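You operate a simulated robot arm through the tools that you are given. There is no shell and no other tool.

The job below is to be done with a simulated robot arm. You get a single attempt, and the scene is never put back.

## Task
Set the air wipe to about 2 bar and lock the regulator.
Fine: lower the air ring lever and leave the air on.

Only the result counts: the job must be done as asked and must still hold three seconds after the hand-in. Knocking over, shifting, dropping, spilling or breaking anything else fails it.

## Robot
A 7-joint arm with a two-finger parallel gripper, fixed in place. Base frame: the origin is on the floor under the middle of its stand, x ahead of it, y to its left, z up. Lengths are in mm, angles in degrees, forces in N, time in s.
It reaches about 1372 mm from its shoulder. Its first joint turns from -149.0 to 149.0 degrees. Payload 3.43 kg.
Tool frame: the origin (TCP) lies between the finger pads and is the grasp point; the fingertips stand 30 mm ahead of it; z points along the fingers, y is the line along which they close. The gripper opens to 94 mm. The fingers are 28 mm wide and 10 mm thick; the gripper's body (50 by 96 mm) begins 55 mm behind the TCP.
Orientation is that of the tool frame in the base frame, as a unit quaternion [w, x, y, z]. With the fingers straight down and closing along the base's y, the tool's x points along the base's -x, its y along +y and its z along -z.

## Interface
- The arm moves only by the tool servo_tool. Its argument "commands" is a list of rows, each a list of 3 entries, a list of its own where there are three numbers: the turn, a rotation vector about the tool's x, y, z in degrees, then the shift along the tool's x, y, z in mm, then the closure in counts, from 0 (fully open) to 255 (shut). In form: [[[wx, wy, wz], [tx, ty, tz], fingers], ...]. A call has 1 to 20 rows; each row shifts and turns the commanded pose from where the row before left it, along the tool's axes as they then stand. A row lasts 0.2 s, in which the tool goes at most 50 mm and 8.6 degrees; a call with a longer step from one row to the next is refused whole, and so is a gripper value outside its range. A pose out of reach is approached as far as the arm can. The call stops where the force on the tool passes 40 N (or 10 N more than at its start, if that is more) or the arm is blocked; 0.2 s more then pass. Each finger travels about 45 mm/s and halts on what it meets, pressing with about 28 N; the grip force reading is that of the motor and also rises with nothing between the fingers. The clock runs only during rows and for 0.2 s after the last one: add rows that do not move to give the fingers time. The reply holds the time, the measured pose of the TCP, the force on the tool along the base axes, the opening and the grip force, in the units named above and with some noise, with the torque about the TCP (base axes, N m) and any sound that the robot's microphone picked up.
- Cameras (640 x 400 px; columns grow to the right, rows downward): "scene" is fixed at [390.8, -496.8, 1372.2]; the picture's right is [0.95, -0.31, 0.00], its down [-0.10, -0.29, -0.95] and it looks along [0.30, 0.90, -0.31] (base axes); focal length 346 px, centre (320, 200). "wrist" rides on the gripper at [76, 14, -103] in the tool frame; the picture's right is [-0.18, 0.98, 0.00], its down [-0.75, -0.14, -0.64] and it looks along [-0.63, -0.12, 0.77] (tool axes); focal length 243 px, centre (320, 200). There is no depth. A picture from a camera that has moved, and an enlarged one, comes with that camera's place and axes in the base frame and with its lens. The place of the scene camera against the robot may be out by one fixed shift of up to 12 mm in any direction.
- camera(camera): a new picture of that camera. No time passes.
- zoom(camera, box): a new picture of the part [left, top, right, bottom] of that camera's present view, enlarged. No time passes.
- close_job(): hands the job in; it is judged then, once.

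Places have to be worked out from the pictures, the camera data and where the tool is seen. Open the gripper and draw the arm clear of the work before you hand the job in, unless the task says otherwise.

The tools are called as name(argument=value, ...) on one line, values as JSON. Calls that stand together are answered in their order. servo_tool: Moves the arm, as the interface text tells. Its arguments: {"type":"object","properties":{"commands":{"type":"array"}},"required":["commands"]} The other tools are called the same way: camera (camera) takes a picture; zoom (camera, box) takes an enlarged picture of a part of a camera's view; close_job () hands the job in.

At the start:

```text
time_s: 0.0
eef_pos: [790.9, 590.6, 1250.6]
tool_rot: [0.001, 0.0, 1.0, 0.0]
force: [-0.2, 0.3, -0.4]
wrist_torque: [0.01, -0.03, 0.01]
width: 94.0
grip_force: 0.1
```

scene: 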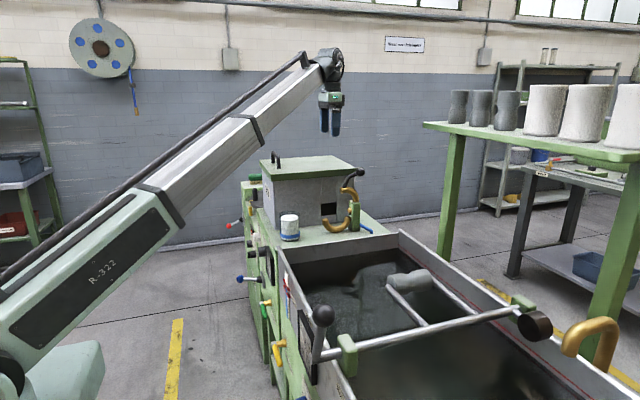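
wrist: 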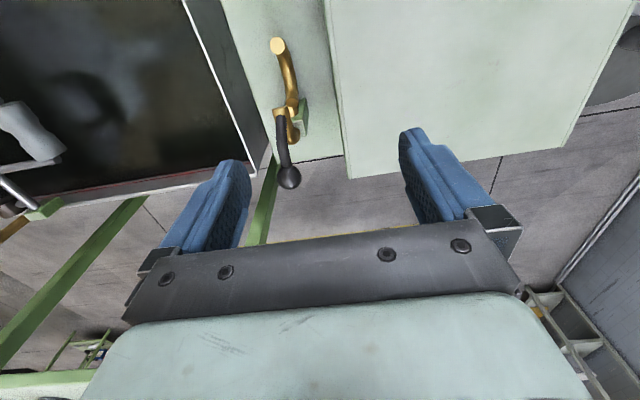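

The scene shows a tank line with a box, several coloured valves and a brown hook-like lever. I'll zoom in to identify the regulator and the air ring lever.

zoom(camera="scene", box=[220, 140, 400, 260])

zoom(camera="scene", box=[220, 240, 400, 400])

zoom(camera="scene", box=[380, 240, 640, 400])

zoom(camera="wrist", box=[200, 0, 400, 220])

zoom(camera="scene", box=[310, 160, 380, 240])

```text
3.33 times, centred on (310, 200) of scene
camera zoom: at [390.8, -496.8, 1372.2], right [0.95, -0.31, 0.0], down [-0.1, -0.29, -0.95], along [0.3, 0.9, -0.31], focal length 1154 px, centre (353, 200)
```

zoom: 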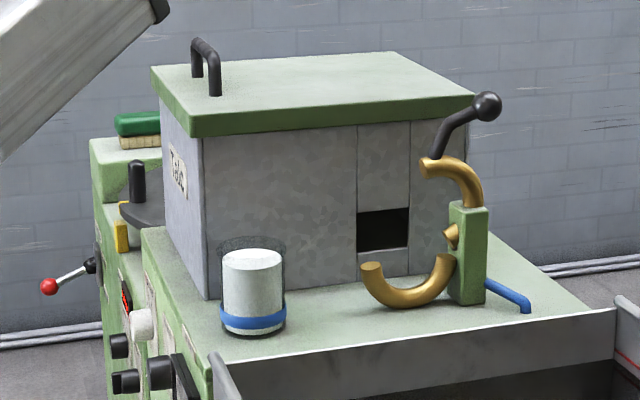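

```text
2.50 times, centred on (310, 320) of scene
camera zoom: at [390.8, -496.8, 1372.2], right [0.95, -0.31, 0.0], down [-0.1, -0.29, -0.95], along [0.3, 0.9, -0.31], focal length 866 px, centre (345, -100)
```

zoom: 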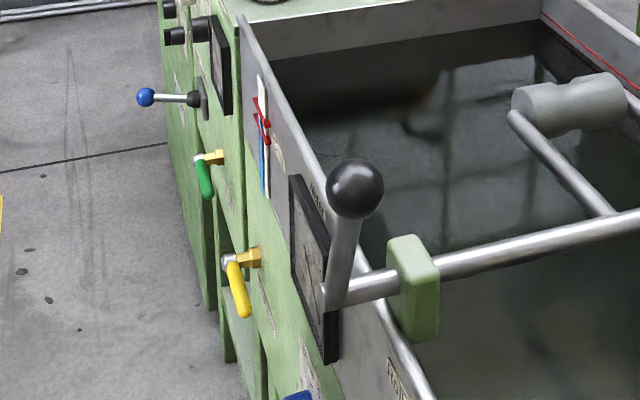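

```text
2.46 times, centred on (510, 320) of scene
camera zoom: at [390.8, -496.8, 1372.2], right [0.95, -0.31, 0.0], down [-0.1, -0.29, -0.95], along [0.3, 0.9, -0.31], focal length 852 px, centre (-148, -95)
```

zoom: 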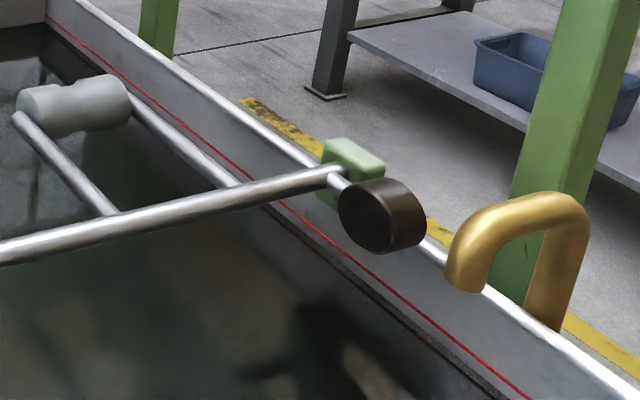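

```text
1.82 times, centred on (300, 110) of wrist
camera zoom: at [715.2, 605.8, 1351.8], right [0.18, 0.98, 0.0], down [0.75, -0.14, 0.64], along [0.63, -0.12, -0.77], focal length 441 px, centre (356, 364)
```

zoom: 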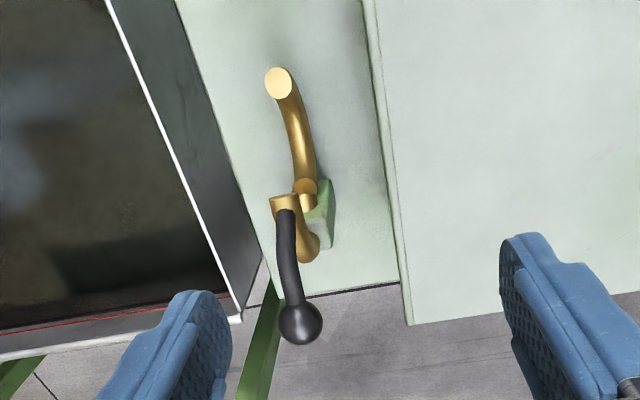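

```text
5.00 times, centred on (345, 200) of scene
camera zoom: at [390.8, -496.8, 1372.2], right [0.95, -0.31, 0.0], down [-0.1, -0.29, -0.95], along [0.3, 0.9, -0.31], focal length 1732 px, centre (195, 200)
```

zoom: 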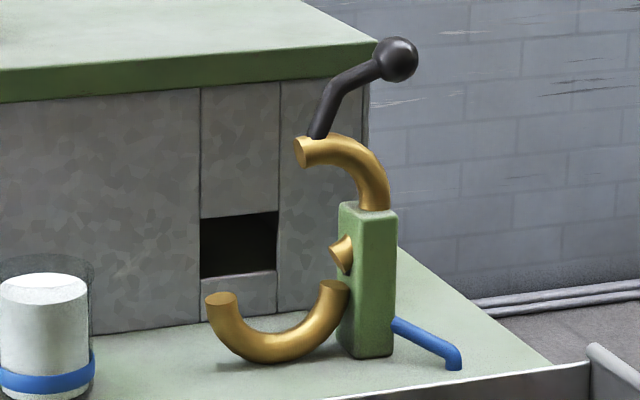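

The brass split ring with a black ball lever (ball at about 878, 536, 1103) is the air ring, with its upper half open. The controls sit on the front panel facing the robot (x≈575), so I'll retract the arm toward -x and pitch the wrist camera to look at that panel.

servo_tool(commands=[[[0, 0, 0], [45, 0, 0], 0], [[0, 0, 0], [45, 0, 0], 0], [[0, 0, 0], [45, 0, 0], 0], [[0, 0, 0], [45, 0, 0], 0], [[0, 0, 0], [45, 0, 0], 0], [[0, 0, 0], [45, 0, 0], 0], [[0, 0, 0], [45, 0, 0], 0], [[0, 0, 0], [45, 0, 0], 0], [[0, 0, 0], [45, 0, 0], 0]])

```text
time_s: 2.0
eef_pos: [417.6, 626.0, 1154.0]
tool_rot: [0.004, 0.0, 1.0, 0.006]
force: [0.4, 0.3, -0.3]
wrist_torque: [0.01, 0.01, -0.02]
width: 93.8
grip_force: 0.2
out of reach, approached as far as the arm can: row 1, 2, 3, 4, 5, 6, 7, 8, 9
```

The arm got to (418, 626, 1154) but could not keep the height at that orientation. I'll check the view before going further.

camera(camera="wrist")

camera(camera="scene")

```text
taken
camera wrist: at [340.5, 639.8, 1256.2], right [0.18, 0.98, 0.01], down [0.75, -0.15, 0.65], along [0.64, -0.11, -0.76], focal length 243 px, centre (320, 200)
```

wrist: 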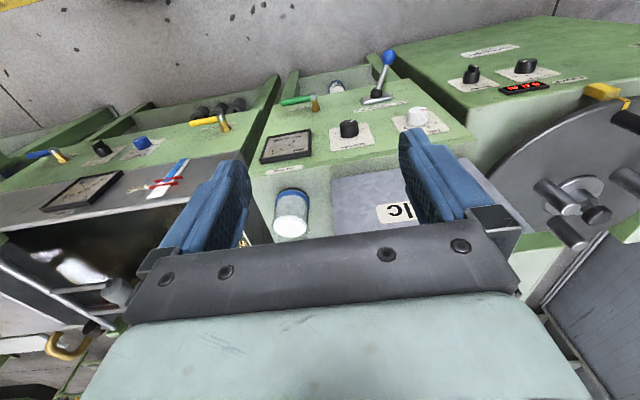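

```text
taken
```

scene: 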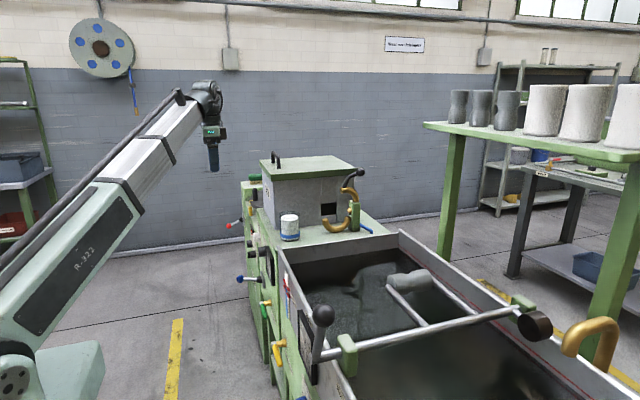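

The front panel with gauges, knobs and valves is now in view (upside down). I'll zoom to read the labels.

zoom(camera="wrist", box=[240, 40, 460, 180])

zoom(camera="wrist", box=[0, 90, 240, 230])

zoom(camera="wrist", box=[420, 20, 640, 170])

```text
2.86 times, centred on (350, 110) of wrist
camera zoom: at [340.5, 639.8, 1256.2], right [0.18, 0.98, 0.01], down [0.75, -0.15, 0.65], along [0.64, -0.11, -0.76], focal length 693 px, centre (234, 457)
```

zoom: 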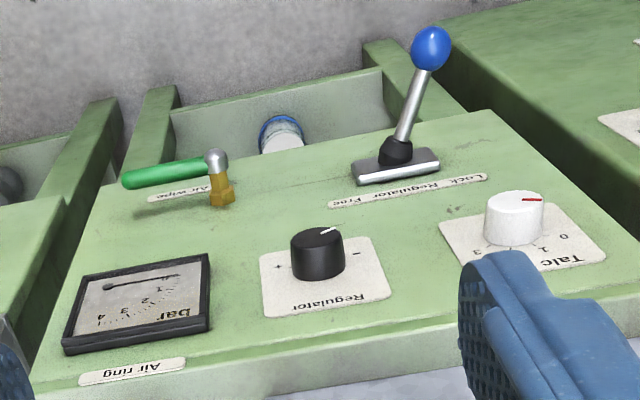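

```text
2.67 times, centred on (120, 160) of wrist
camera zoom: at [340.5, 639.8, 1256.2], right [0.18, 0.98, 0.01], down [0.75, -0.15, 0.65], along [0.64, -0.11, -0.76], focal length 647 px, centre (853, 307)
```

zoom: 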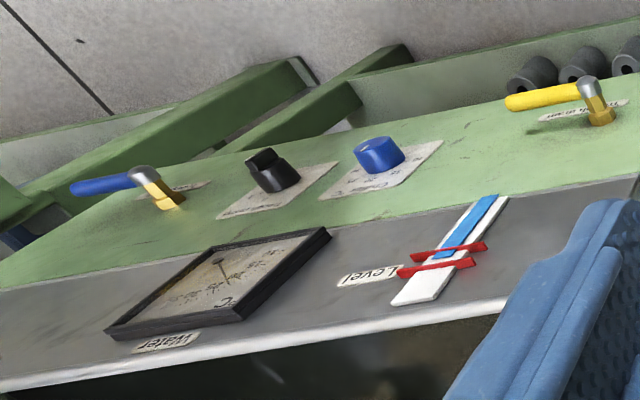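

```text
2.67 times, centred on (530, 95) of wrist
camera zoom: at [340.5, 639.8, 1256.2], right [0.18, 0.98, 0.01], down [0.75, -0.15, 0.65], along [0.64, -0.11, -0.76], focal length 647 px, centre (-240, 480)
```

zoom: 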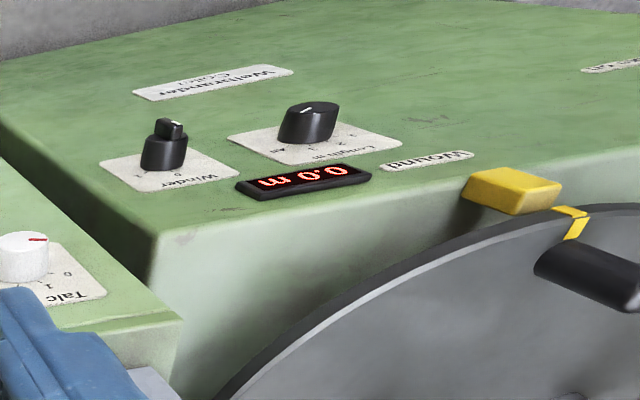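

The panel shows: an "Air ring" bar gauge, a black "Regulator" knob (~550, 665, 808), a blue-ball "Lock / Regulator / Free" lever (ball ~472, 777, 640), and a green "Air wipe" ball valve (~540, 592, 595). I'll pitch the tool about 50° so the camera looks level at the panel, then read the pose.

servo_tool(commands=[[[0, -8.3, 0], [0, 0, 0], 0], [[0, -8.3, 0], [0, 0, 0], 0], [[0, -8.3, 0], [0, 0, 0], 0], [[0, -8.3, 0], [0, 0, 0], 0], [[0, -8.3, 0], [0, 0, 0], 0], [[0, -8.3, 0], [0, 0, 0], 0]])

```text
time_s: 3.4
eef_pos: [416.5, 626.3, 1154.9]
tool_rot: [0.423, 0.001, 0.906, 0.0]
force: [-0.3, -0.7, -0.6]
wrist_torque: [-0.03, 0.0, 0.04]
width: 93.6
grip_force: 0.1
```

Orientation is now pitched 130° about y, and the position held. I'll lower the tool to about (370, 660, 745), clear of the panel controls, to get a level view.

servo_tool(commands=[[[0, 0, 0], [38.2, 3.8, 25.4], 0], [[0, 0, 0], [38.2, 3.8, 25.4], 0], [[0, 0, 0], [38.2, 3.8, 25.4], 0], [[0, 0, 0], [38.2, 3.8, 25.4], 0], [[0, 0, 0], [38.2, 3.8, 25.4], 0], [[0, 0, 0], [38.2, 3.8, 25.4], 0], [[0, 0, 0], [38.2, 3.8, 25.4], 0], [[0, 0, 0], [38.2, 3.8, 25.4], 0], [[0, 0, 0], [38.2, 3.8, 25.4], 0]])

camera(camera="wrist")

camera(camera="scene")

```text
time_s: 5.4
eef_pos: [369.0, 662.7, 741.1]
tool_rot: [0.422, 0.0, 0.906, 0.001]
force: [-0.1, 0.1, -0.7]
wrist_torque: [0.04, -0.02, 0.01]
width: 94.0
grip_force: 0.1
```

```text
taken
camera wrist: at [241.7, 677.3, 749.4], right [0.12, 0.98, 0.14], down [-0.01, -0.14, 0.99], along [0.99, -0.12, -0.01], focal length 243 px, centre (320, 200)
```

wrist: 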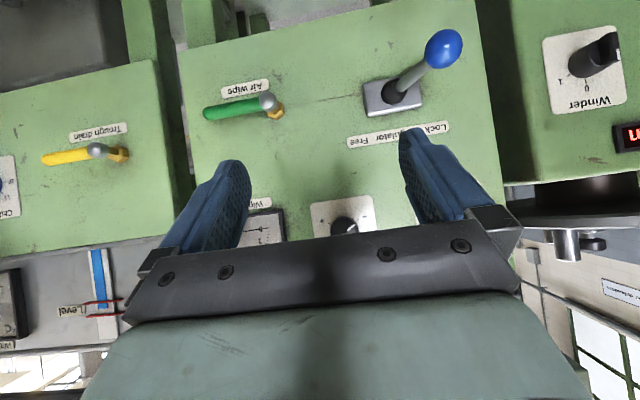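

```text
taken
```

scene: 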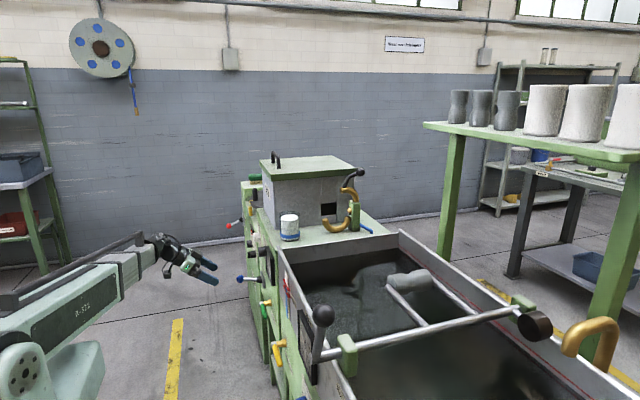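

The lever's ball leans toward +y relative to its base. I'll zoom in to read the lock label and valve label.

zoom(camera="wrist", box=[330, 20, 490, 160])

zoom(camera="wrist", box=[180, 60, 320, 150])

zoom(camera="wrist", box=[220, 180, 400, 260])

```text
2.86 times, centred on (410, 90) of wrist
camera zoom: at [241.7, 677.3, 749.4], right [0.12, 0.98, 0.14], down [-0.01, -0.14, 0.99], along [0.99, -0.12, -0.01], focal length 693 px, centre (63, 514)
```

zoom: 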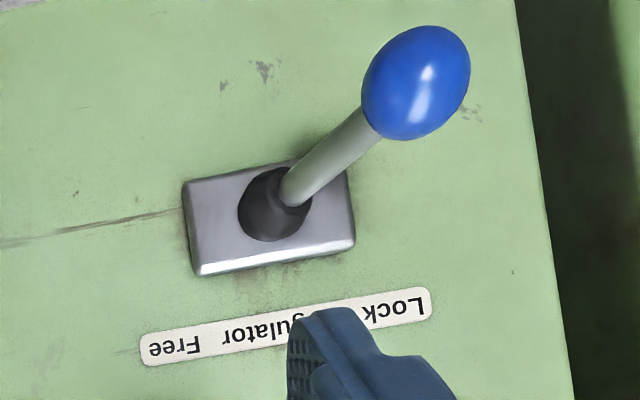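

```text
4.44 times, centred on (250, 105) of wrist
camera zoom: at [241.7, 677.3, 749.4], right [0.12, 0.98, 0.14], down [-0.01, -0.14, 0.99], along [0.99, -0.12, -0.01], focal length 1078 px, centre (631, 622)
```

zoom: 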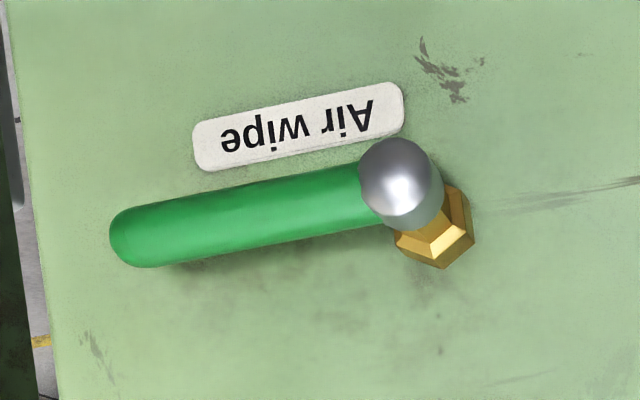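

```text
3.56 times, centred on (310, 220) of wrist
camera zoom: at [241.7, 677.3, 749.4], right [0.12, 0.98, 0.14], down [-0.01, -0.14, 0.99], along [0.99, -0.12, -0.01], focal length 863 px, centre (356, 129)
```

zoom: 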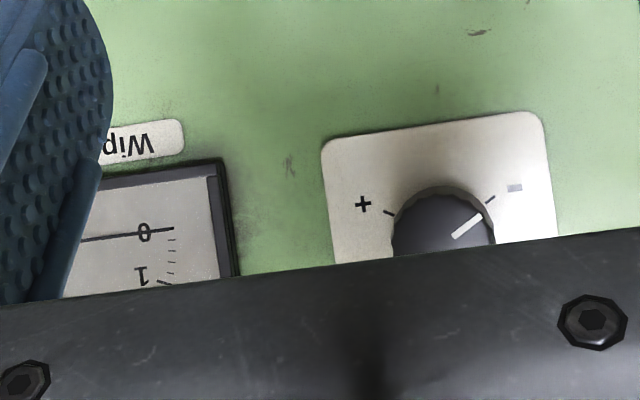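

Upside-down text: "Lock" is at the +y side and "Free" at the -y side, and the lever leans toward Lock. The gauge needle appears at 0 and the knob is at "−". I'll raise the camera to see the gauge and knob in full.

servo_tool(commands=[[[0, 0, 0], [-25.8, 0, -31.1], 0], [[0, 0, 0], [-25.8, 0, -31.1], 0], [[0, 0, 0], [-25.8, 0, -31.1], 0], [[0, 0, 0], [-25.8, 0, -31.1], 0]])

camera(camera="wrist")

zoom(camera="wrist", box=[180, 40, 440, 200])

```text
time_s: 6.4
eef_pos: [344.5, 663.3, 902.9]
tool_rot: [0.422, -0.001, 0.907, 0.001]
force: [-0.1, -0.1, -0.7]
wrist_torque: [0.02, 0.04, 0.0]
width: 93.9
grip_force: 0.0
```

```text
taken
camera wrist: at [216.5, 678.5, 911.2], right [0.12, 0.98, 0.14], down [-0.01, -0.14, 0.99], along [0.99, -0.12, -0.01], focal length 243 px, centre (320, 200)
```

wrist: 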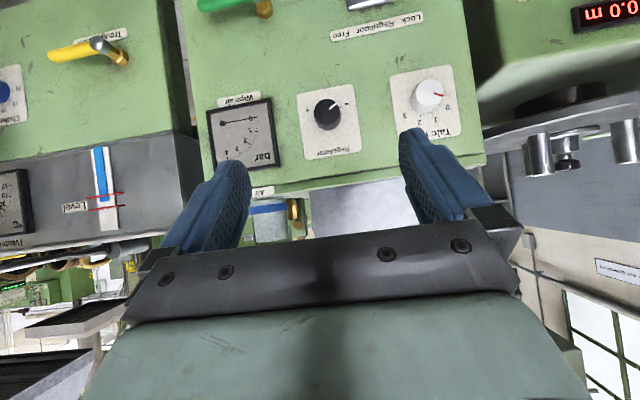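

```text
2.46 times, centred on (310, 120) of wrist
camera zoom: at [216.5, 678.5, 911.2], right [0.12, 0.98, 0.14], down [-0.01, -0.14, 0.99], along [0.99, -0.12, -0.01], focal length 597 px, centre (345, 397)
```

zoom: 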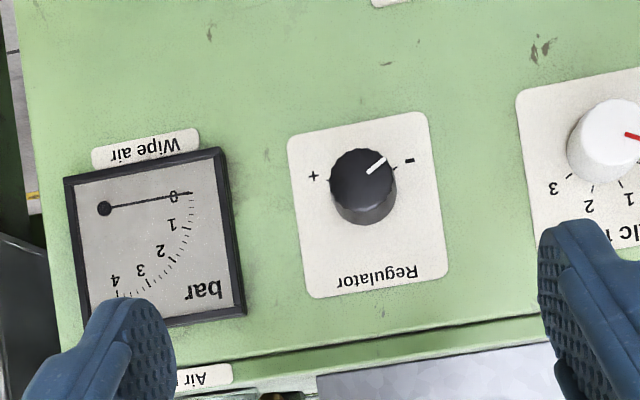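

The gauge ("Wipe air", 0–4 bar) reads 0, the knob pointer is at "−", and the lever is on the Lock side. First I'll free the regulator, so I move to a stand-off in front of the blue ball (~475, 780, 630) with a partly closed gripper.

servo_tool(commands=[[[0, 0, 0], [20.8, 19.5, 29.9], 30], [[0, 0, 0], [20.8, 19.5, 29.9], 60], [[0, 0, 0], [20.8, 19.5, 29.9], 80], [[0, 0, 0], [20.8, 19.5, 29.9], 80], [[0, 0, 0], [20.8, 19.5, 29.9], 80], [[0, 0, 0], [20.8, 19.5, 29.9], 80]])

camera(camera="wrist")

camera(camera="scene")

```text
time_s: 7.8
eef_pos: [399.7, 779.8, 690.8]
tool_rot: [0.422, 0.001, 0.906, 0.001]
force: [0.9, 1.0, -0.1]
wrist_torque: [-0.02, -0.02, -0.02]
width: 64.6
grip_force: 0.0
```

```text
taken
camera wrist: at [272.3, 795.6, 699.6], right [0.12, 0.98, 0.14], down [-0.01, -0.14, 0.99], along [0.99, -0.12, -0.01], focal length 243 px, centre (320, 200)
```

wrist: 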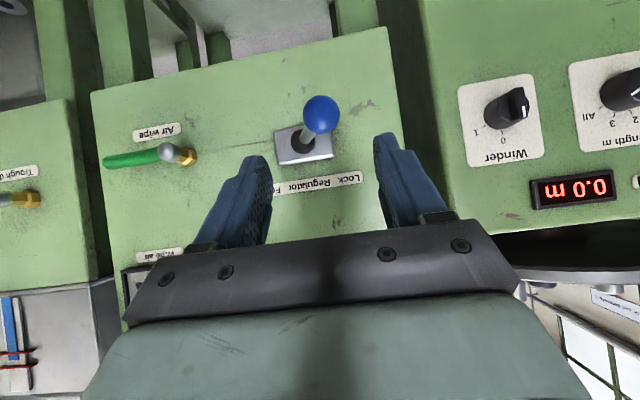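

```text
taken
```

scene: 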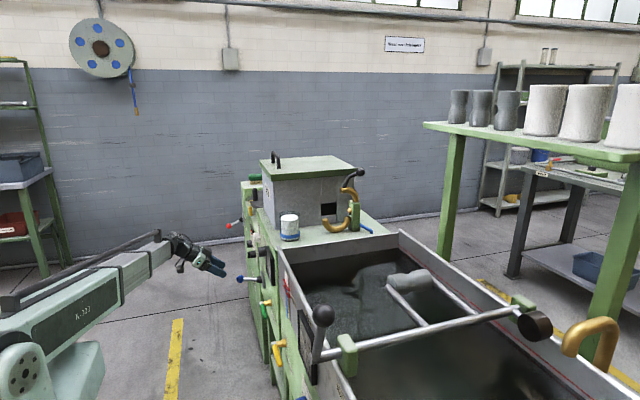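

The ball ray agrees with (475, 781, 628), straight along the tool axis. I'll advance about 91 mm so the ball sits between the fingers with clearance.

servo_tool(commands=[[[0, 0, 0], [0, 0.7, 30.5], 80], [[0, 0, 0], [0, 0.7, 30.5], 80], [[0, 0, 0], [0, 0.7, 30.5], 80]])

camera(camera="wrist")

```text
time_s: 8.6
eef_pos: [467.5, 781.0, 629.6]
tool_rot: [0.422, 0.001, 0.907, 0.0]
force: [0.6, 0.1, 0.2]
wrist_torque: [0.04, -0.03, 0.0]
width: 64.4
grip_force: 0.1
```

```text
taken
camera wrist: at [339.7, 797.0, 638.9], right [0.12, 0.98, 0.14], down [-0.01, -0.14, 0.99], along [0.99, -0.12, -0.01], focal length 243 px, centre (320, 200)
```

wrist: 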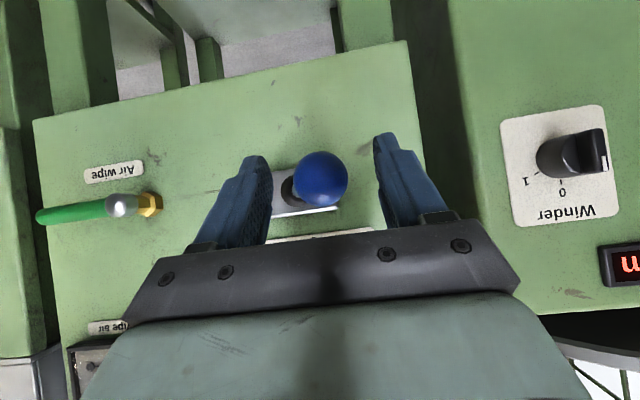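

The ball is centred between the fingers. I'll sweep toward -y (Free) in small steps so the +y finger pushes the ball.

servo_tool(commands=[[[0, 0, 0], [0, -6, 0], 80], [[0, 0, 0], [0, -6, 0], 80], [[0, 0, 0], [0, -6, 0], 80], [[0, 0, 0], [0, -6, 0], 80], [[0, 0, 0], [0, -6, 0], 80], [[0, 0, 0], [0, -6, 0], 80], [[0, 0, 0], [0, -6, 0], 80], [[0, 0, 0], [0, -6, 0], 80]])

camera(camera="wrist")

```text
time_s: 10.4
eef_pos: [468.6, 733.1, 633.8]
tool_rot: [0.423, 0.0, 0.906, 0.0]
force: [-0.8, 1.6, -0.9]
wrist_torque: [-0.02, 0.0, 0.04]
width: 65.2
grip_force: 0.4
```

```text
taken
camera wrist: at [341.3, 747.3, 641.0], right [0.12, 0.98, 0.14], down [-0.01, -0.14, 0.99], along [0.99, -0.12, -0.01], focal length 243 px, centre (320, 200)
```

wrist: 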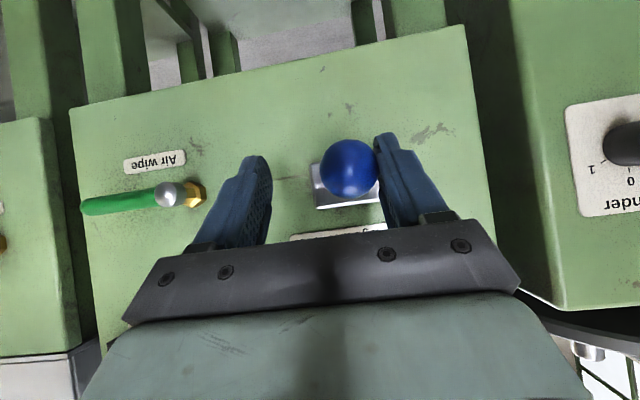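

The lever is moving freely with only ~1.6 N and is now about upright. I'll continue toward -y.

servo_tool(commands=[[[0, 0, 0], [0, -5, 0], 80], [[0, 0, 0], [0, -5, 0], 80], [[0, 0, 0], [0, -5, 0], 80], [[0, 0, 0], [0, -5, 0], 80], [[0, 0, 0], [0, -5, 0], 80]])

camera(camera="wrist")

```text
time_s: 11.6
eef_pos: [468.0, 707.5, 631.9]
tool_rot: [0.422, 0.001, 0.907, 0.0]
force: [0.9, -0.3, -0.2]
wrist_torque: [0.04, 0.0, -0.03]
width: 64.6
grip_force: 0.0
```

```text
taken
camera wrist: at [340.6, 722.8, 640.1], right [0.12, 0.98, 0.14], down [-0.01, -0.14, 0.99], along [0.99, -0.12, -0.01], focal length 243 px, centre (320, 200)
```

wrist: 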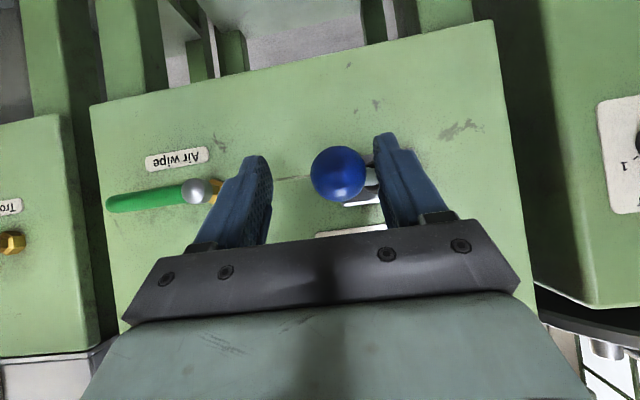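

The lever snapped to the Free side (ball now at y≈719). I'll back out, level the tool to point along +x, and line up with the regulator knob (axis about y=664.5, z=789, face x≈548).

servo_tool(commands=[[[0, 0, 0], [0, 3, -40], 80], [[0, 0, 0], [0, 0, -40], 80], [[0, 0, 0], [0, 0, -40], 80], [[0, -8, 0], [0, 0, 0], 80], [[0, -8, 0], [0, 0, 0], 80], [[0, -8, 0], [0, 0, 0], 80], [[0, -8, 0], [0, 0, 0], 80], [[0, -8, 0], [0, 0, 0], 80], [[0, 0, 0], [-40, -22, 0], 80], [[0, 0, 0], [-40, -22, 0], 80]])

camera(camera="wrist")

camera(camera="scene")

```text
time_s: 13.8
eef_pos: [379.0, 665.4, 789.8]
tool_rot: [0.707, 0.001, 0.707, 0.0]
force: [-0.5, 0.5, 0.1]
wrist_torque: [-0.01, -0.01, 0.02]
width: 64.6
grip_force: 0.0
```

```text
taken
camera wrist: at [277.1, 680.5, 715.3], right [0.0, 0.98, 0.18], down [-0.64, -0.14, 0.75], along [0.77, -0.12, 0.63], focal length 243 px, centre (320, 200)
```

wrist: 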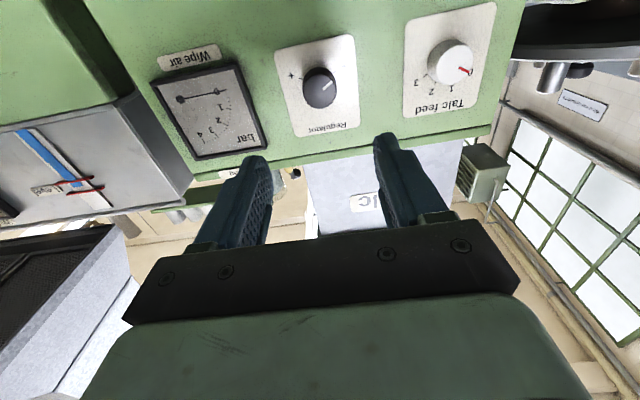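

```text
taken
```

scene: 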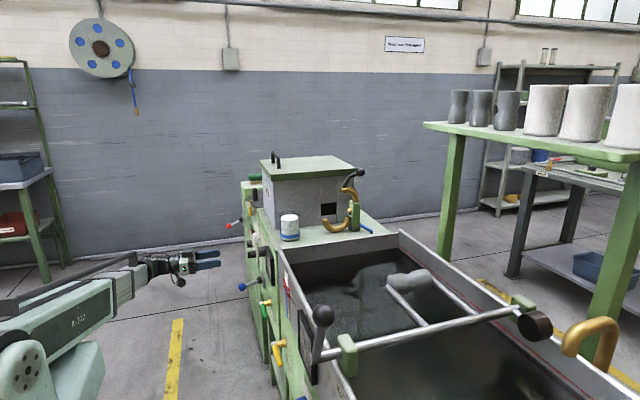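

The knob lines up with the tool axis (y≈666, z≈788). I'll pre-roll the gripper by -60° to leave room for a long clockwise stroke, then check.

servo_tool(commands=[[[0, 0, -8.5], [0, 0, 0], 60], [[0, 0, -8.5], [0, 0, 0], 60], [[0, 0, -8.5], [0, 0, 0], 60], [[0, 0, -8.5], [0, 0, 0], 60], [[0, 0, -8.5], [0, 0, 0], 60], [[0, 0, -8.5], [0, 0, 0], 60], [[0, 0, -8.5], [0, 0, 0], 60]])

camera(camera="wrist")

```text
time_s: 15.4
eef_pos: [375.9, 667.3, 789.8]
tool_rot: [0.614, -0.352, 0.614, -0.351]
force: [-0.3, -0.1, -0.8]
wrist_torque: [0.02, 0.01, -0.01]
width: 71.7
grip_force: 0.1
```

```text
taken
camera wrist: at [273.4, 609.5, 740.1], right [0.0, 0.66, -0.75], down [-0.64, 0.58, 0.5], along [0.77, 0.48, 0.42], focal length 243 px, centre (320, 200)
```

wrist: 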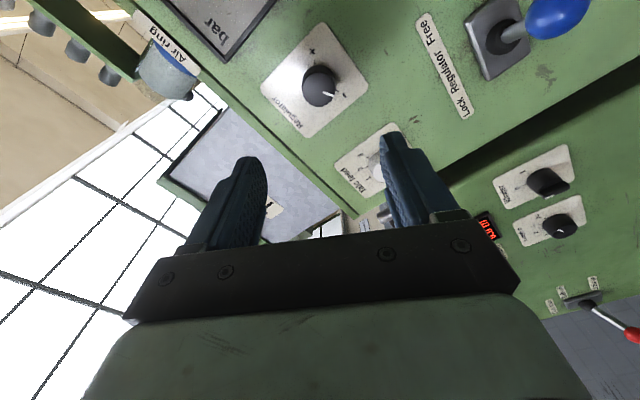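

Roll succeeded and the view still puts the knob axis at about (y 664, z 788). I'll nudge to centre and advance to x≈536 so the pads straddle the knob.

servo_tool(commands=[[[0, 0, 0], [3, 0.4, 40], 60], [[0, 0, 0], [0, 0, 40], 60], [[0, 0, 0], [0, 0, 40], 60], [[0, 0, 0], [0, 0, 20], 60], [[0, 0, 0], [0, 0, 10], 60], [[0, 0, 0], [0, 0, 9], 60]])

camera(camera="wrist")

```text
time_s: 16.8
eef_pos: [537.2, 665.4, 788.1]
tool_rot: [0.614, -0.35, 0.615, -0.35]
force: [-0.4, -0.5, 0.0]
wrist_torque: [-0.03, -0.01, 0.01]
width: 71.9
grip_force: 0.1
```

```text
taken
camera wrist: at [434.5, 607.5, 737.3], right [0.0, 0.66, -0.75], down [-0.64, 0.58, 0.51], along [0.77, 0.48, 0.42], focal length 243 px, centre (320, 200)
```

wrist: 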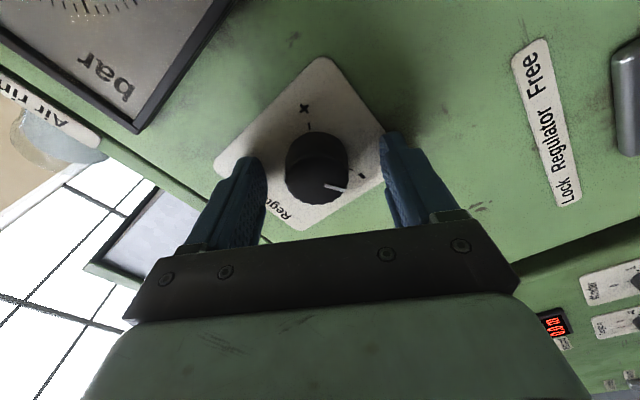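

The knob is between the pads with its face at about the TCP. I'll close on it and read the forces.

servo_tool(commands=[[[0, 0, 0], [0, 0, 0], 150], [[0, 0, 0], [0, 0, 0], 200], [[0, 0, 0], [0, 0, 0], 230], [[0, 0, 0], [0, 0, 0], 255]])

zoom(camera="wrist", box=[180, 40, 440, 240])

```text
time_s: 17.8
eef_pos: [537.6, 663.9, 789.3]
tool_rot: [0.615, -0.349, 0.614, -0.35]
force: [5.4, -8.8, 14.4]
wrist_torque: [0.04, -0.58, -0.32]
width: 37.1
grip_force: 44.2
```

```text
2.00 times, centred on (310, 140) of wrist
camera zoom: at [434.4, 606.5, 738.5], right [0.0, 0.66, -0.75], down [-0.64, 0.58, 0.5], along [0.77, 0.48, 0.42], focal length 485 px, centre (340, 320)
```

zoom: 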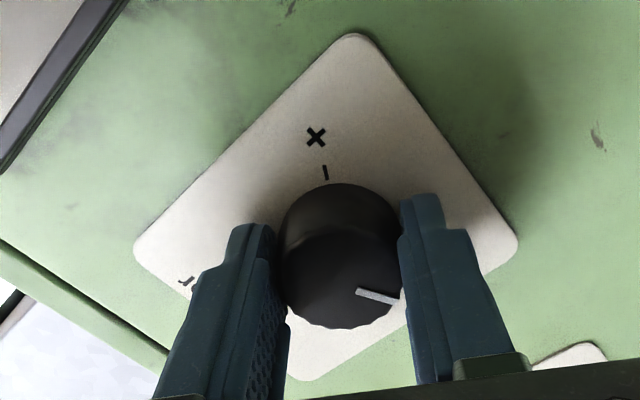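

Gripped at 37 mm with ~17 N of side load along -tool y. I'll relieve that with a 2 mm shift and turn clockwise about 30°, then look at the gauge.

servo_tool(commands=[[[0, 0, 0], [0, -2, 0], 255], [[0, 0, 6], [0, 0, 0], 255], [[0, 0, 6], [0, 0, 0], 255], [[0, 0, 6], [0, 0, 0], 255], [[0, 0, 6], [0, 0, 0], 255], [[0, 0, 6], [0, 0, 0], 255]])

camera(camera="wrist")

```text
time_s: 19.2
eef_pos: [537.2, 664.2, 789.6]
tool_rot: [0.684, -0.18, 0.684, -0.178]
force: [15.1, 4.8, 3.6]
wrist_torque: [-0.02, -0.38, 0.7]
width: 37.0
grip_force: 45.1
```

```text
taken
camera wrist: at [434.2, 639.9, 716.1], right [0.0, 0.95, -0.32], down [-0.64, 0.24, 0.73], along [0.77, 0.21, 0.61], focal length 243 px, centre (320, 200)
```

wrist: 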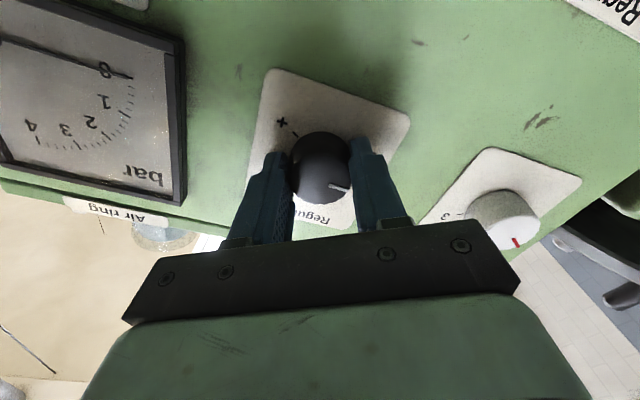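

The knob is turning with the gripper. I'll zoom on the gauge to see if the needle responded.

zoom(camera="wrist", box=[0, 10, 200, 230])

```text
1.82 times, centred on (100, 120) of wrist
camera zoom: at [434.2, 639.9, 716.1], right [0.0, 0.95, -0.32], down [-0.64, 0.24, 0.73], along [0.77, 0.21, 0.61], focal length 441 px, centre (720, 346)
```

zoom: 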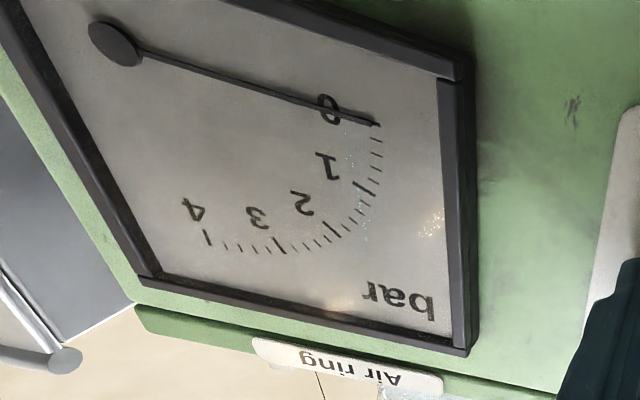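

The needle still sits at 0 after 30° of turn, so the air valve is probably closed. I'll turn another 54° to confirm there is no response before going to the valve.

servo_tool(commands=[[[0, 0, 6], [0, 0, 0], 255], [[0, 0, 6], [0, 0, 0], 255], [[0, 0, 6], [0, 0, 0], 255], [[0, 0, 6], [0, 0, 0], 255], [[0, 0, 6], [0, 0, 0], 255], [[0, 0, 6], [0, 0, 0], 255], [[0, 0, 6], [0, 0, 0], 255], [[0, 0, 6], [0, 0, 0], 255], [[0, 0, 6], [0, 0, 0], 255]])

camera(camera="wrist")

```text
time_s: 21.2
eef_pos: [536.5, 664.8, 788.7]
tool_rot: [0.689, 0.148, 0.692, 0.154]
force: [15.6, 34.9, -3.9]
wrist_torque: [-0.09, -0.24, 0.46]
width: 37.1
grip_force: 45.8
```

```text
taken
camera wrist: at [433.5, 709.8, 726.5], right [0.0, 0.82, 0.58], down [-0.64, -0.45, 0.63], along [0.77, -0.36, 0.52], focal length 243 px, centre (320, 200)
```

wrist: 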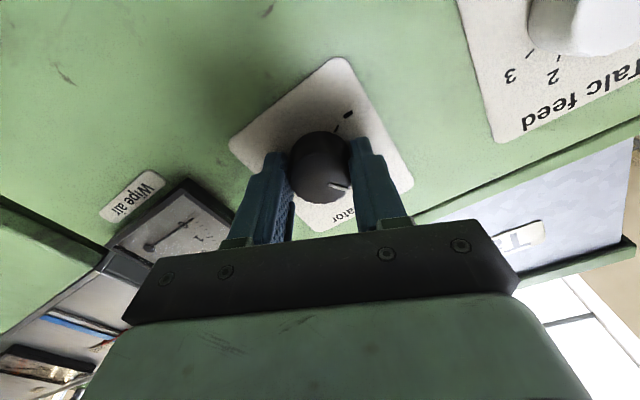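

The knob has turned 84° in total. I'll zoom on the partly visible gauge.

zoom(camera="wrist", box=[90, 160, 250, 280])

```text
3.33 times, centred on (170, 220) of wrist
camera zoom: at [433.5, 709.8, 726.5], right [0.0, 0.82, 0.58], down [-0.64, -0.45, 0.63], along [0.77, -0.36, 0.52], focal length 809 px, centre (820, 133)
```

zoom: 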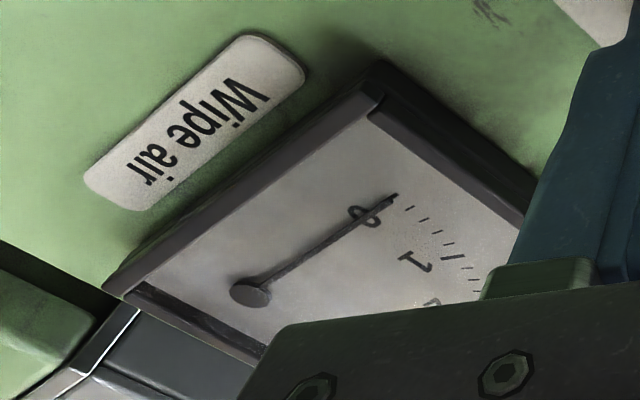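

Still 0 bar with the knob at ~84°, so the air is off and the green valve must be opened. I'll release the knob, back away and unroll the wrist.

servo_tool(commands=[[[0, 0, 0], [0, 0, 0], 150], [[0, 0, 0], [0, 0, 0], 60], [[0, 0, 0], [0, 0, 0], 60], [[0, 0, 0], [0, 0, 0], 60], [[0, 0, 0], [0, 0, -30], 60], [[0, 0, 0], [0, 0, -40], 60], [[0, 0, 0], [0, 0, -40], 60], [[0, 0, -8.2], [0, 0, -40], 60], [[0, 0, -8.2], [0, 0, 0], 60], [[0, 0, -8.2], [0, 0, 0], 60]])

camera(camera="wrist")

```text
time_s: 23.4
eef_pos: [387.2, 663.1, 790.0]
tool_rot: [0.707, 0.0, 0.707, -0.001]
force: [-0.3, 0.8, -0.6]
wrist_torque: [0.02, 0.03, 0.01]
width: 71.9
grip_force: 0.0
```

```text
taken
camera wrist: at [283.5, 678.0, 715.1], right [0.0, 0.98, 0.18], down [-0.64, -0.14, 0.75], along [0.77, -0.12, 0.63], focal length 243 px, centre (320, 200)
```

wrist: 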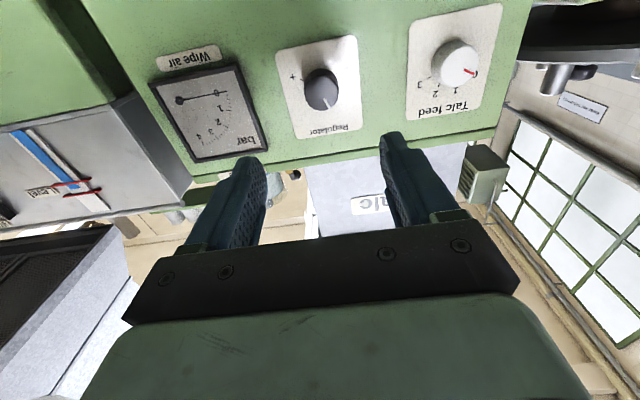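

The knob pointer now sits at upper-left as expected. Next I'll close the fingers and move down in front of and below the green valve handle (pivot ~y594 z616, handle out to y≈512).

servo_tool(commands=[[[0, 0, 0], [35, -19.7, 5], 120], [[0, 0, 0], [35, -19.7, 5], 200], [[0, 0, 0], [35, -19.7, 5], 255], [[0, 0, 0], [35, -19.7, 5], 255], [[0, 0, 0], [35, -19.7, 5], 255], [[0, 0, 0], [35, -19.7, 5], 255]])

camera(camera="wrist")

camera(camera="scene")

```text
time_s: 24.8
eef_pos: [412.6, 544.3, 577.4]
tool_rot: [0.706, 0.001, 0.708, 0.0]
force: [-0.1, -0.5, 0.1]
wrist_torque: [0.0, 0.02, -0.02]
width: 0.0
grip_force: 27.8
```

```text
taken
camera wrist: at [309.9, 558.3, 501.3], right [0.0, 0.98, 0.18], down [-0.64, -0.14, 0.75], along [0.77, -0.12, 0.63], focal length 243 px, centre (320, 200)
```

wrist: 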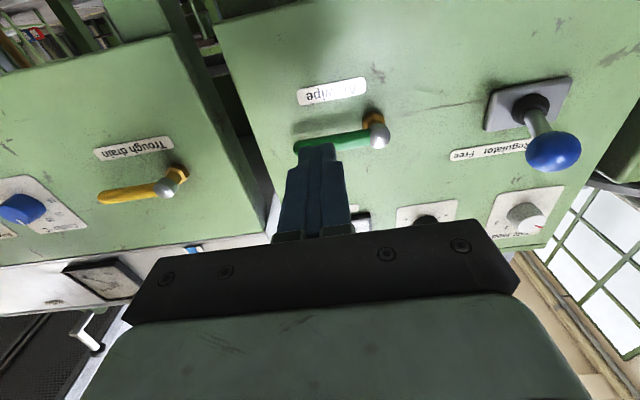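

```text
taken
```

scene: 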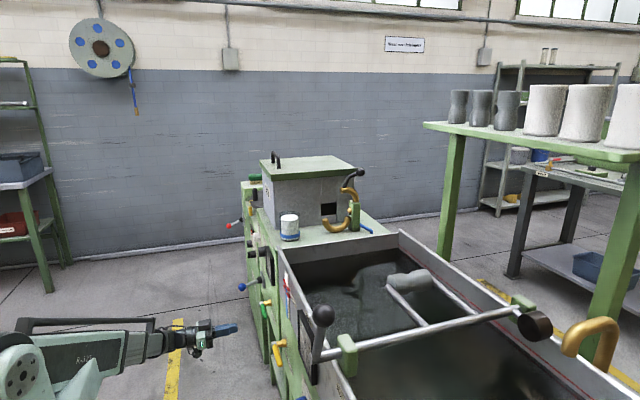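

Rays confirm the valve head at (533, 594, 616) and the handle tip near y≈515. I'll put the closed fingertips under the handle and push gently upward (counter-clockwise, normal opening sense) to test.

servo_tool(commands=[[[0, 0, 0], [2, -3.4, 35], 255], [[0, 0, 0], [2, -3.4, 35], 255], [[0, 0, 0], [1, -3.4, 35], 255], [[0, 0, 0], [-6, 0, 0], 255], [[0, 0, 0], [-6, 0, 0], 255], [[0, 0, 0], [-6, 0, 0], 255], [[0, 0, 0], [-6, -1, 0], 255], [[0, 0, 0], [-6, -2, 0], 255], [[0, 0, 0], [-6, -2, 0], 255]])

camera(camera="wrist")

```text
time_s: 26.8
eef_pos: [521.6, 530.2, 609.9]
tool_rot: [0.707, 0.001, 0.708, -0.001]
force: [-0.4, 0.4, -1.0]
wrist_torque: [0.01, -0.02, 0.01]
width: 0.0
grip_force: 27.9
```

```text
taken
camera wrist: at [418.5, 544.9, 535.2], right [0.0, 0.98, 0.18], down [-0.64, -0.14, 0.75], along [0.77, -0.12, 0.63], focal length 243 px, centre (320, 200)
```

wrist: 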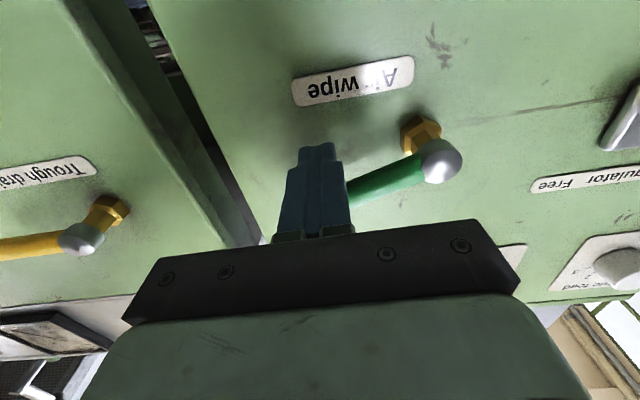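

The handle is turning upward easily. I'll continue along the arc around the pivot to about 90°.

servo_tool(commands=[[[0, 0, 0], [-7, -0.5, 0], 255], [[0, 0, 0], [-7, -0.5, 0], 255], [[0, 0, 0], [-8, 2, 0], 255], [[0, 0, 0], [-8, 2.3, 0], 255], [[0, 0, 0], [-7.6, 4.6, 0], 255], [[0, 0, 0], [-7.6, 4.6, 0], 255], [[0, 0, 0], [-6.3, 7.2, 0], 255], [[0, 0, 0], [-6.3, 7.2, 0], 255]])

camera(camera="wrist")

```text
time_s: 28.6
eef_pos: [522.6, 557.2, 668.3]
tool_rot: [0.707, 0.0, 0.707, 0.001]
force: [1.1, -0.7, -1.0]
wrist_torque: [0.01, 0.01, -0.01]
width: 0.0
grip_force: 27.6
```

```text
taken
camera wrist: at [419.3, 571.9, 593.0], right [0.0, 0.98, 0.18], down [-0.64, -0.14, 0.75], along [0.77, -0.12, 0.63], focal length 243 px, centre (320, 200)
```

wrist: 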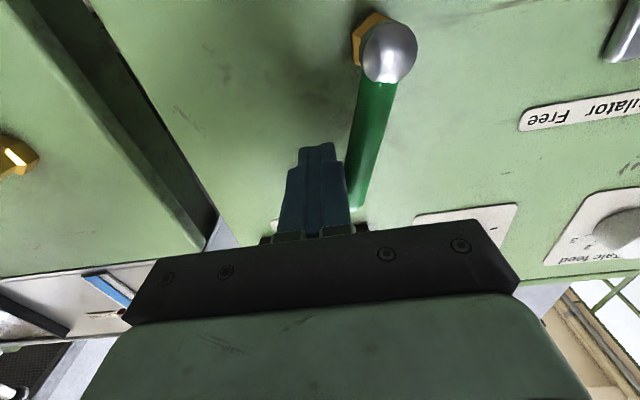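

The handle is around 75° up with almost no resistance and no sound reported yet. I'll push on to the vertical stop in small steps.

servo_tool(commands=[[[0, 0, 0], [-3.5, 6, 0], 255], [[0, 0, 0], [-2.5, 6, 0], 255], [[0, 0, 0], [-1, 5, 0], 255], [[0, 0, 0], [0, 3, 0], 255], [[0, 0, 0], [0, 2, 0], 255]])

camera(camera="wrist")

```text
time_s: 29.8
eef_pos: [520.2, 578.4, 676.2]
tool_rot: [0.707, 0.001, 0.707, 0.0]
force: [-1.7, -9.9, -1.9]
wrist_torque: [-0.03, 0.02, -0.2]
width: 0.0
grip_force: 28.1
```

```text
taken
camera wrist: at [418.1, 593.1, 600.0], right [0.0, 0.98, 0.18], down [-0.64, -0.14, 0.75], along [0.77, -0.12, 0.63], focal length 243 px, centre (320, 200)
```

wrist: 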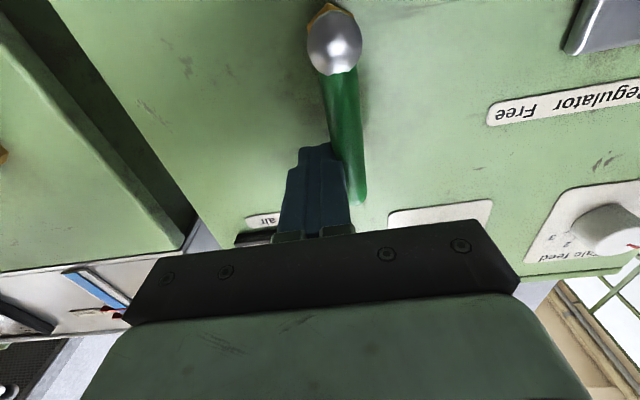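

Resistance of ~10 N shows the handle has reached its stop, roughly vertical. I'll back off and look at the gauge.

servo_tool(commands=[[[0, 0, 0], [0, -6, 0], 255], [[0, 0, 0], [0, 0, -40], 255], [[0, 0, 0], [0, 0, -40], 255], [[0, 0, 0], [0, 0, -40], 200], [[0, 0, 0], [-40, 5, 0], 120], [[0, 0, 0], [-40, 5, 0], 60]])

camera(camera="wrist")

camera(camera="scene")

```text
time_s: 31.2
eef_pos: [400.2, 578.6, 757.8]
tool_rot: [0.707, -0.001, 0.708, 0.0]
force: [-0.1, -0.7, -0.2]
wrist_torque: [-0.03, -0.04, -0.02]
width: 65.8
grip_force: 0.0
```

```text
taken
camera wrist: at [298.2, 594.5, 682.8], right [0.0, 0.98, 0.18], down [-0.64, -0.14, 0.75], along [0.77, -0.12, 0.63], focal length 243 px, centre (320, 200)
```

wrist: 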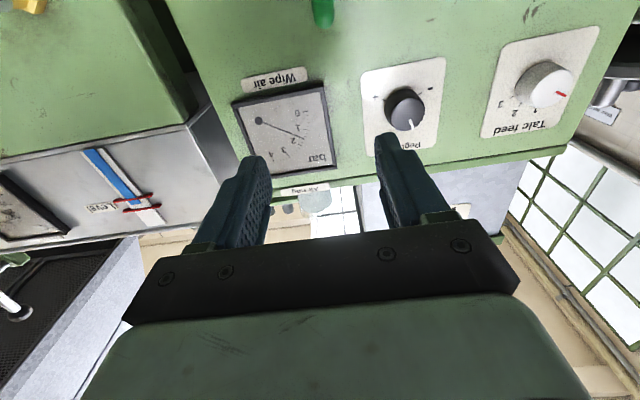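

```text
taken
```

scene: 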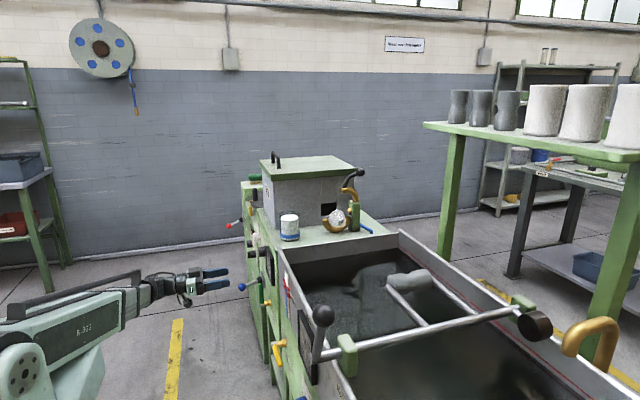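

The needle has moved, so the air is on; zooming to read it.

zoom(camera="wrist", box=[220, 60, 350, 190])

zoom(camera="scene", box=[310, 160, 380, 240])

```text
3.08 times, centred on (285, 125) of wrist
camera zoom: at [298.2, 594.5, 682.8], right [0.0, 0.98, 0.18], down [-0.64, -0.14, 0.75], along [0.77, -0.12, 0.63], focal length 746 px, centre (428, 431)
```

zoom: 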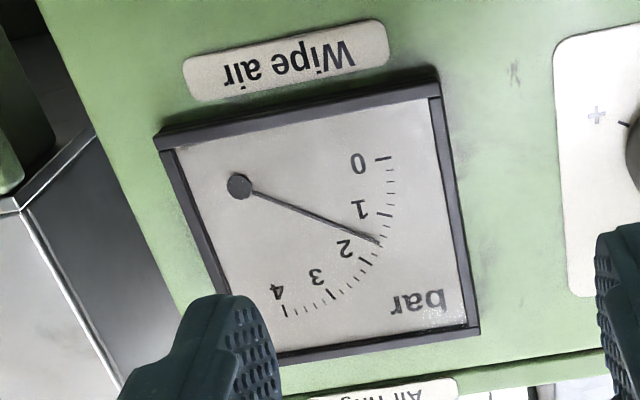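

```text
5.00 times, centred on (345, 200) of scene
camera zoom: at [390.8, -496.8, 1372.2], right [0.95, -0.31, 0.0], down [-0.1, -0.29, -0.95], along [0.3, 0.9, -0.31], focal length 1732 px, centre (195, 200)
```

zoom: 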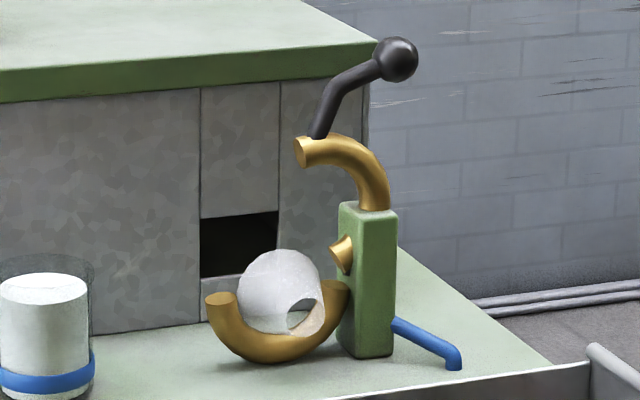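

The gauge reads about 1.5 bar with the valve open, and the air jet is visible in the ring. Next I'll close the ring, then fine-set the pressure and lock. I'll pitch the tool back to 130° and raise it clear above the panel.

servo_tool(commands=[[[0, 8, 0], [0, 0, 0], 60], [[0, 8, 0], [0, 0, 0], 60], [[0, 8, 0], [0, 0, 0], 60], [[0, 8, 0], [0, 0, 0], 60], [[0, 8, 0], [0, 0, 0], 60], [[0, 0, 0], [-37.2, -2.2, -28.3], 60], [[0, 0, 0], [-37.2, -2.2, -28.3], 60], [[0, 0, 0], [-37.2, -2.2, -28.3], 60], [[0, 0, 0], [-37.2, -2.2, -28.3], 60], [[0, 0, 0], [-37.2, -2.2, -28.3], 60], [[0, 0, 0], [-37.2, -2.2, -28.3], 60], [[0, 0, 0], [-37.2, -2.2, -28.3], 60], [[0, 0, 0], [-37.2, -2.2, -28.3], 60], [[0, 0, 0], [-37.2, -2.2, -28.3], 60]])

camera(camera="wrist")

```text
time_s: 34.2
eef_pos: [419.4, 561.5, 1177.9]
tool_rot: [0.422, 0.0, 0.907, 0.0]
force: [0.3, -0.4, -0.1]
wrist_torque: [0.0, -0.01, -0.01]
width: 71.9
grip_force: 0.1
```

```text
taken
camera wrist: at [291.4, 576.9, 1186.3], right [0.12, 0.98, 0.14], down [-0.01, -0.14, 0.99], along [0.99, -0.12, -0.01], focal length 243 px, centre (320, 200)
```

wrist: 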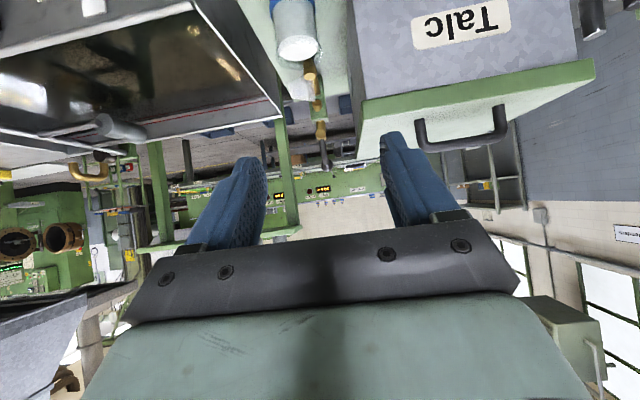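

I'm now at (419, 562, 1178). I'll zoom to see the ring lever from this side and refine its location.

zoom(camera="wrist", box=[260, 0, 400, 180])

```text
2.22 times, centred on (330, 90) of wrist
camera zoom: at [291.4, 576.9, 1186.3], right [0.12, 0.98, 0.14], down [-0.01, -0.14, 0.99], along [0.99, -0.12, -0.01], focal length 539 px, centre (298, 444)
```

zoom: 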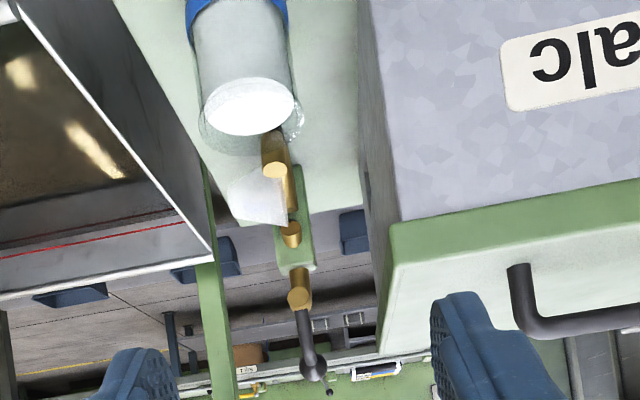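

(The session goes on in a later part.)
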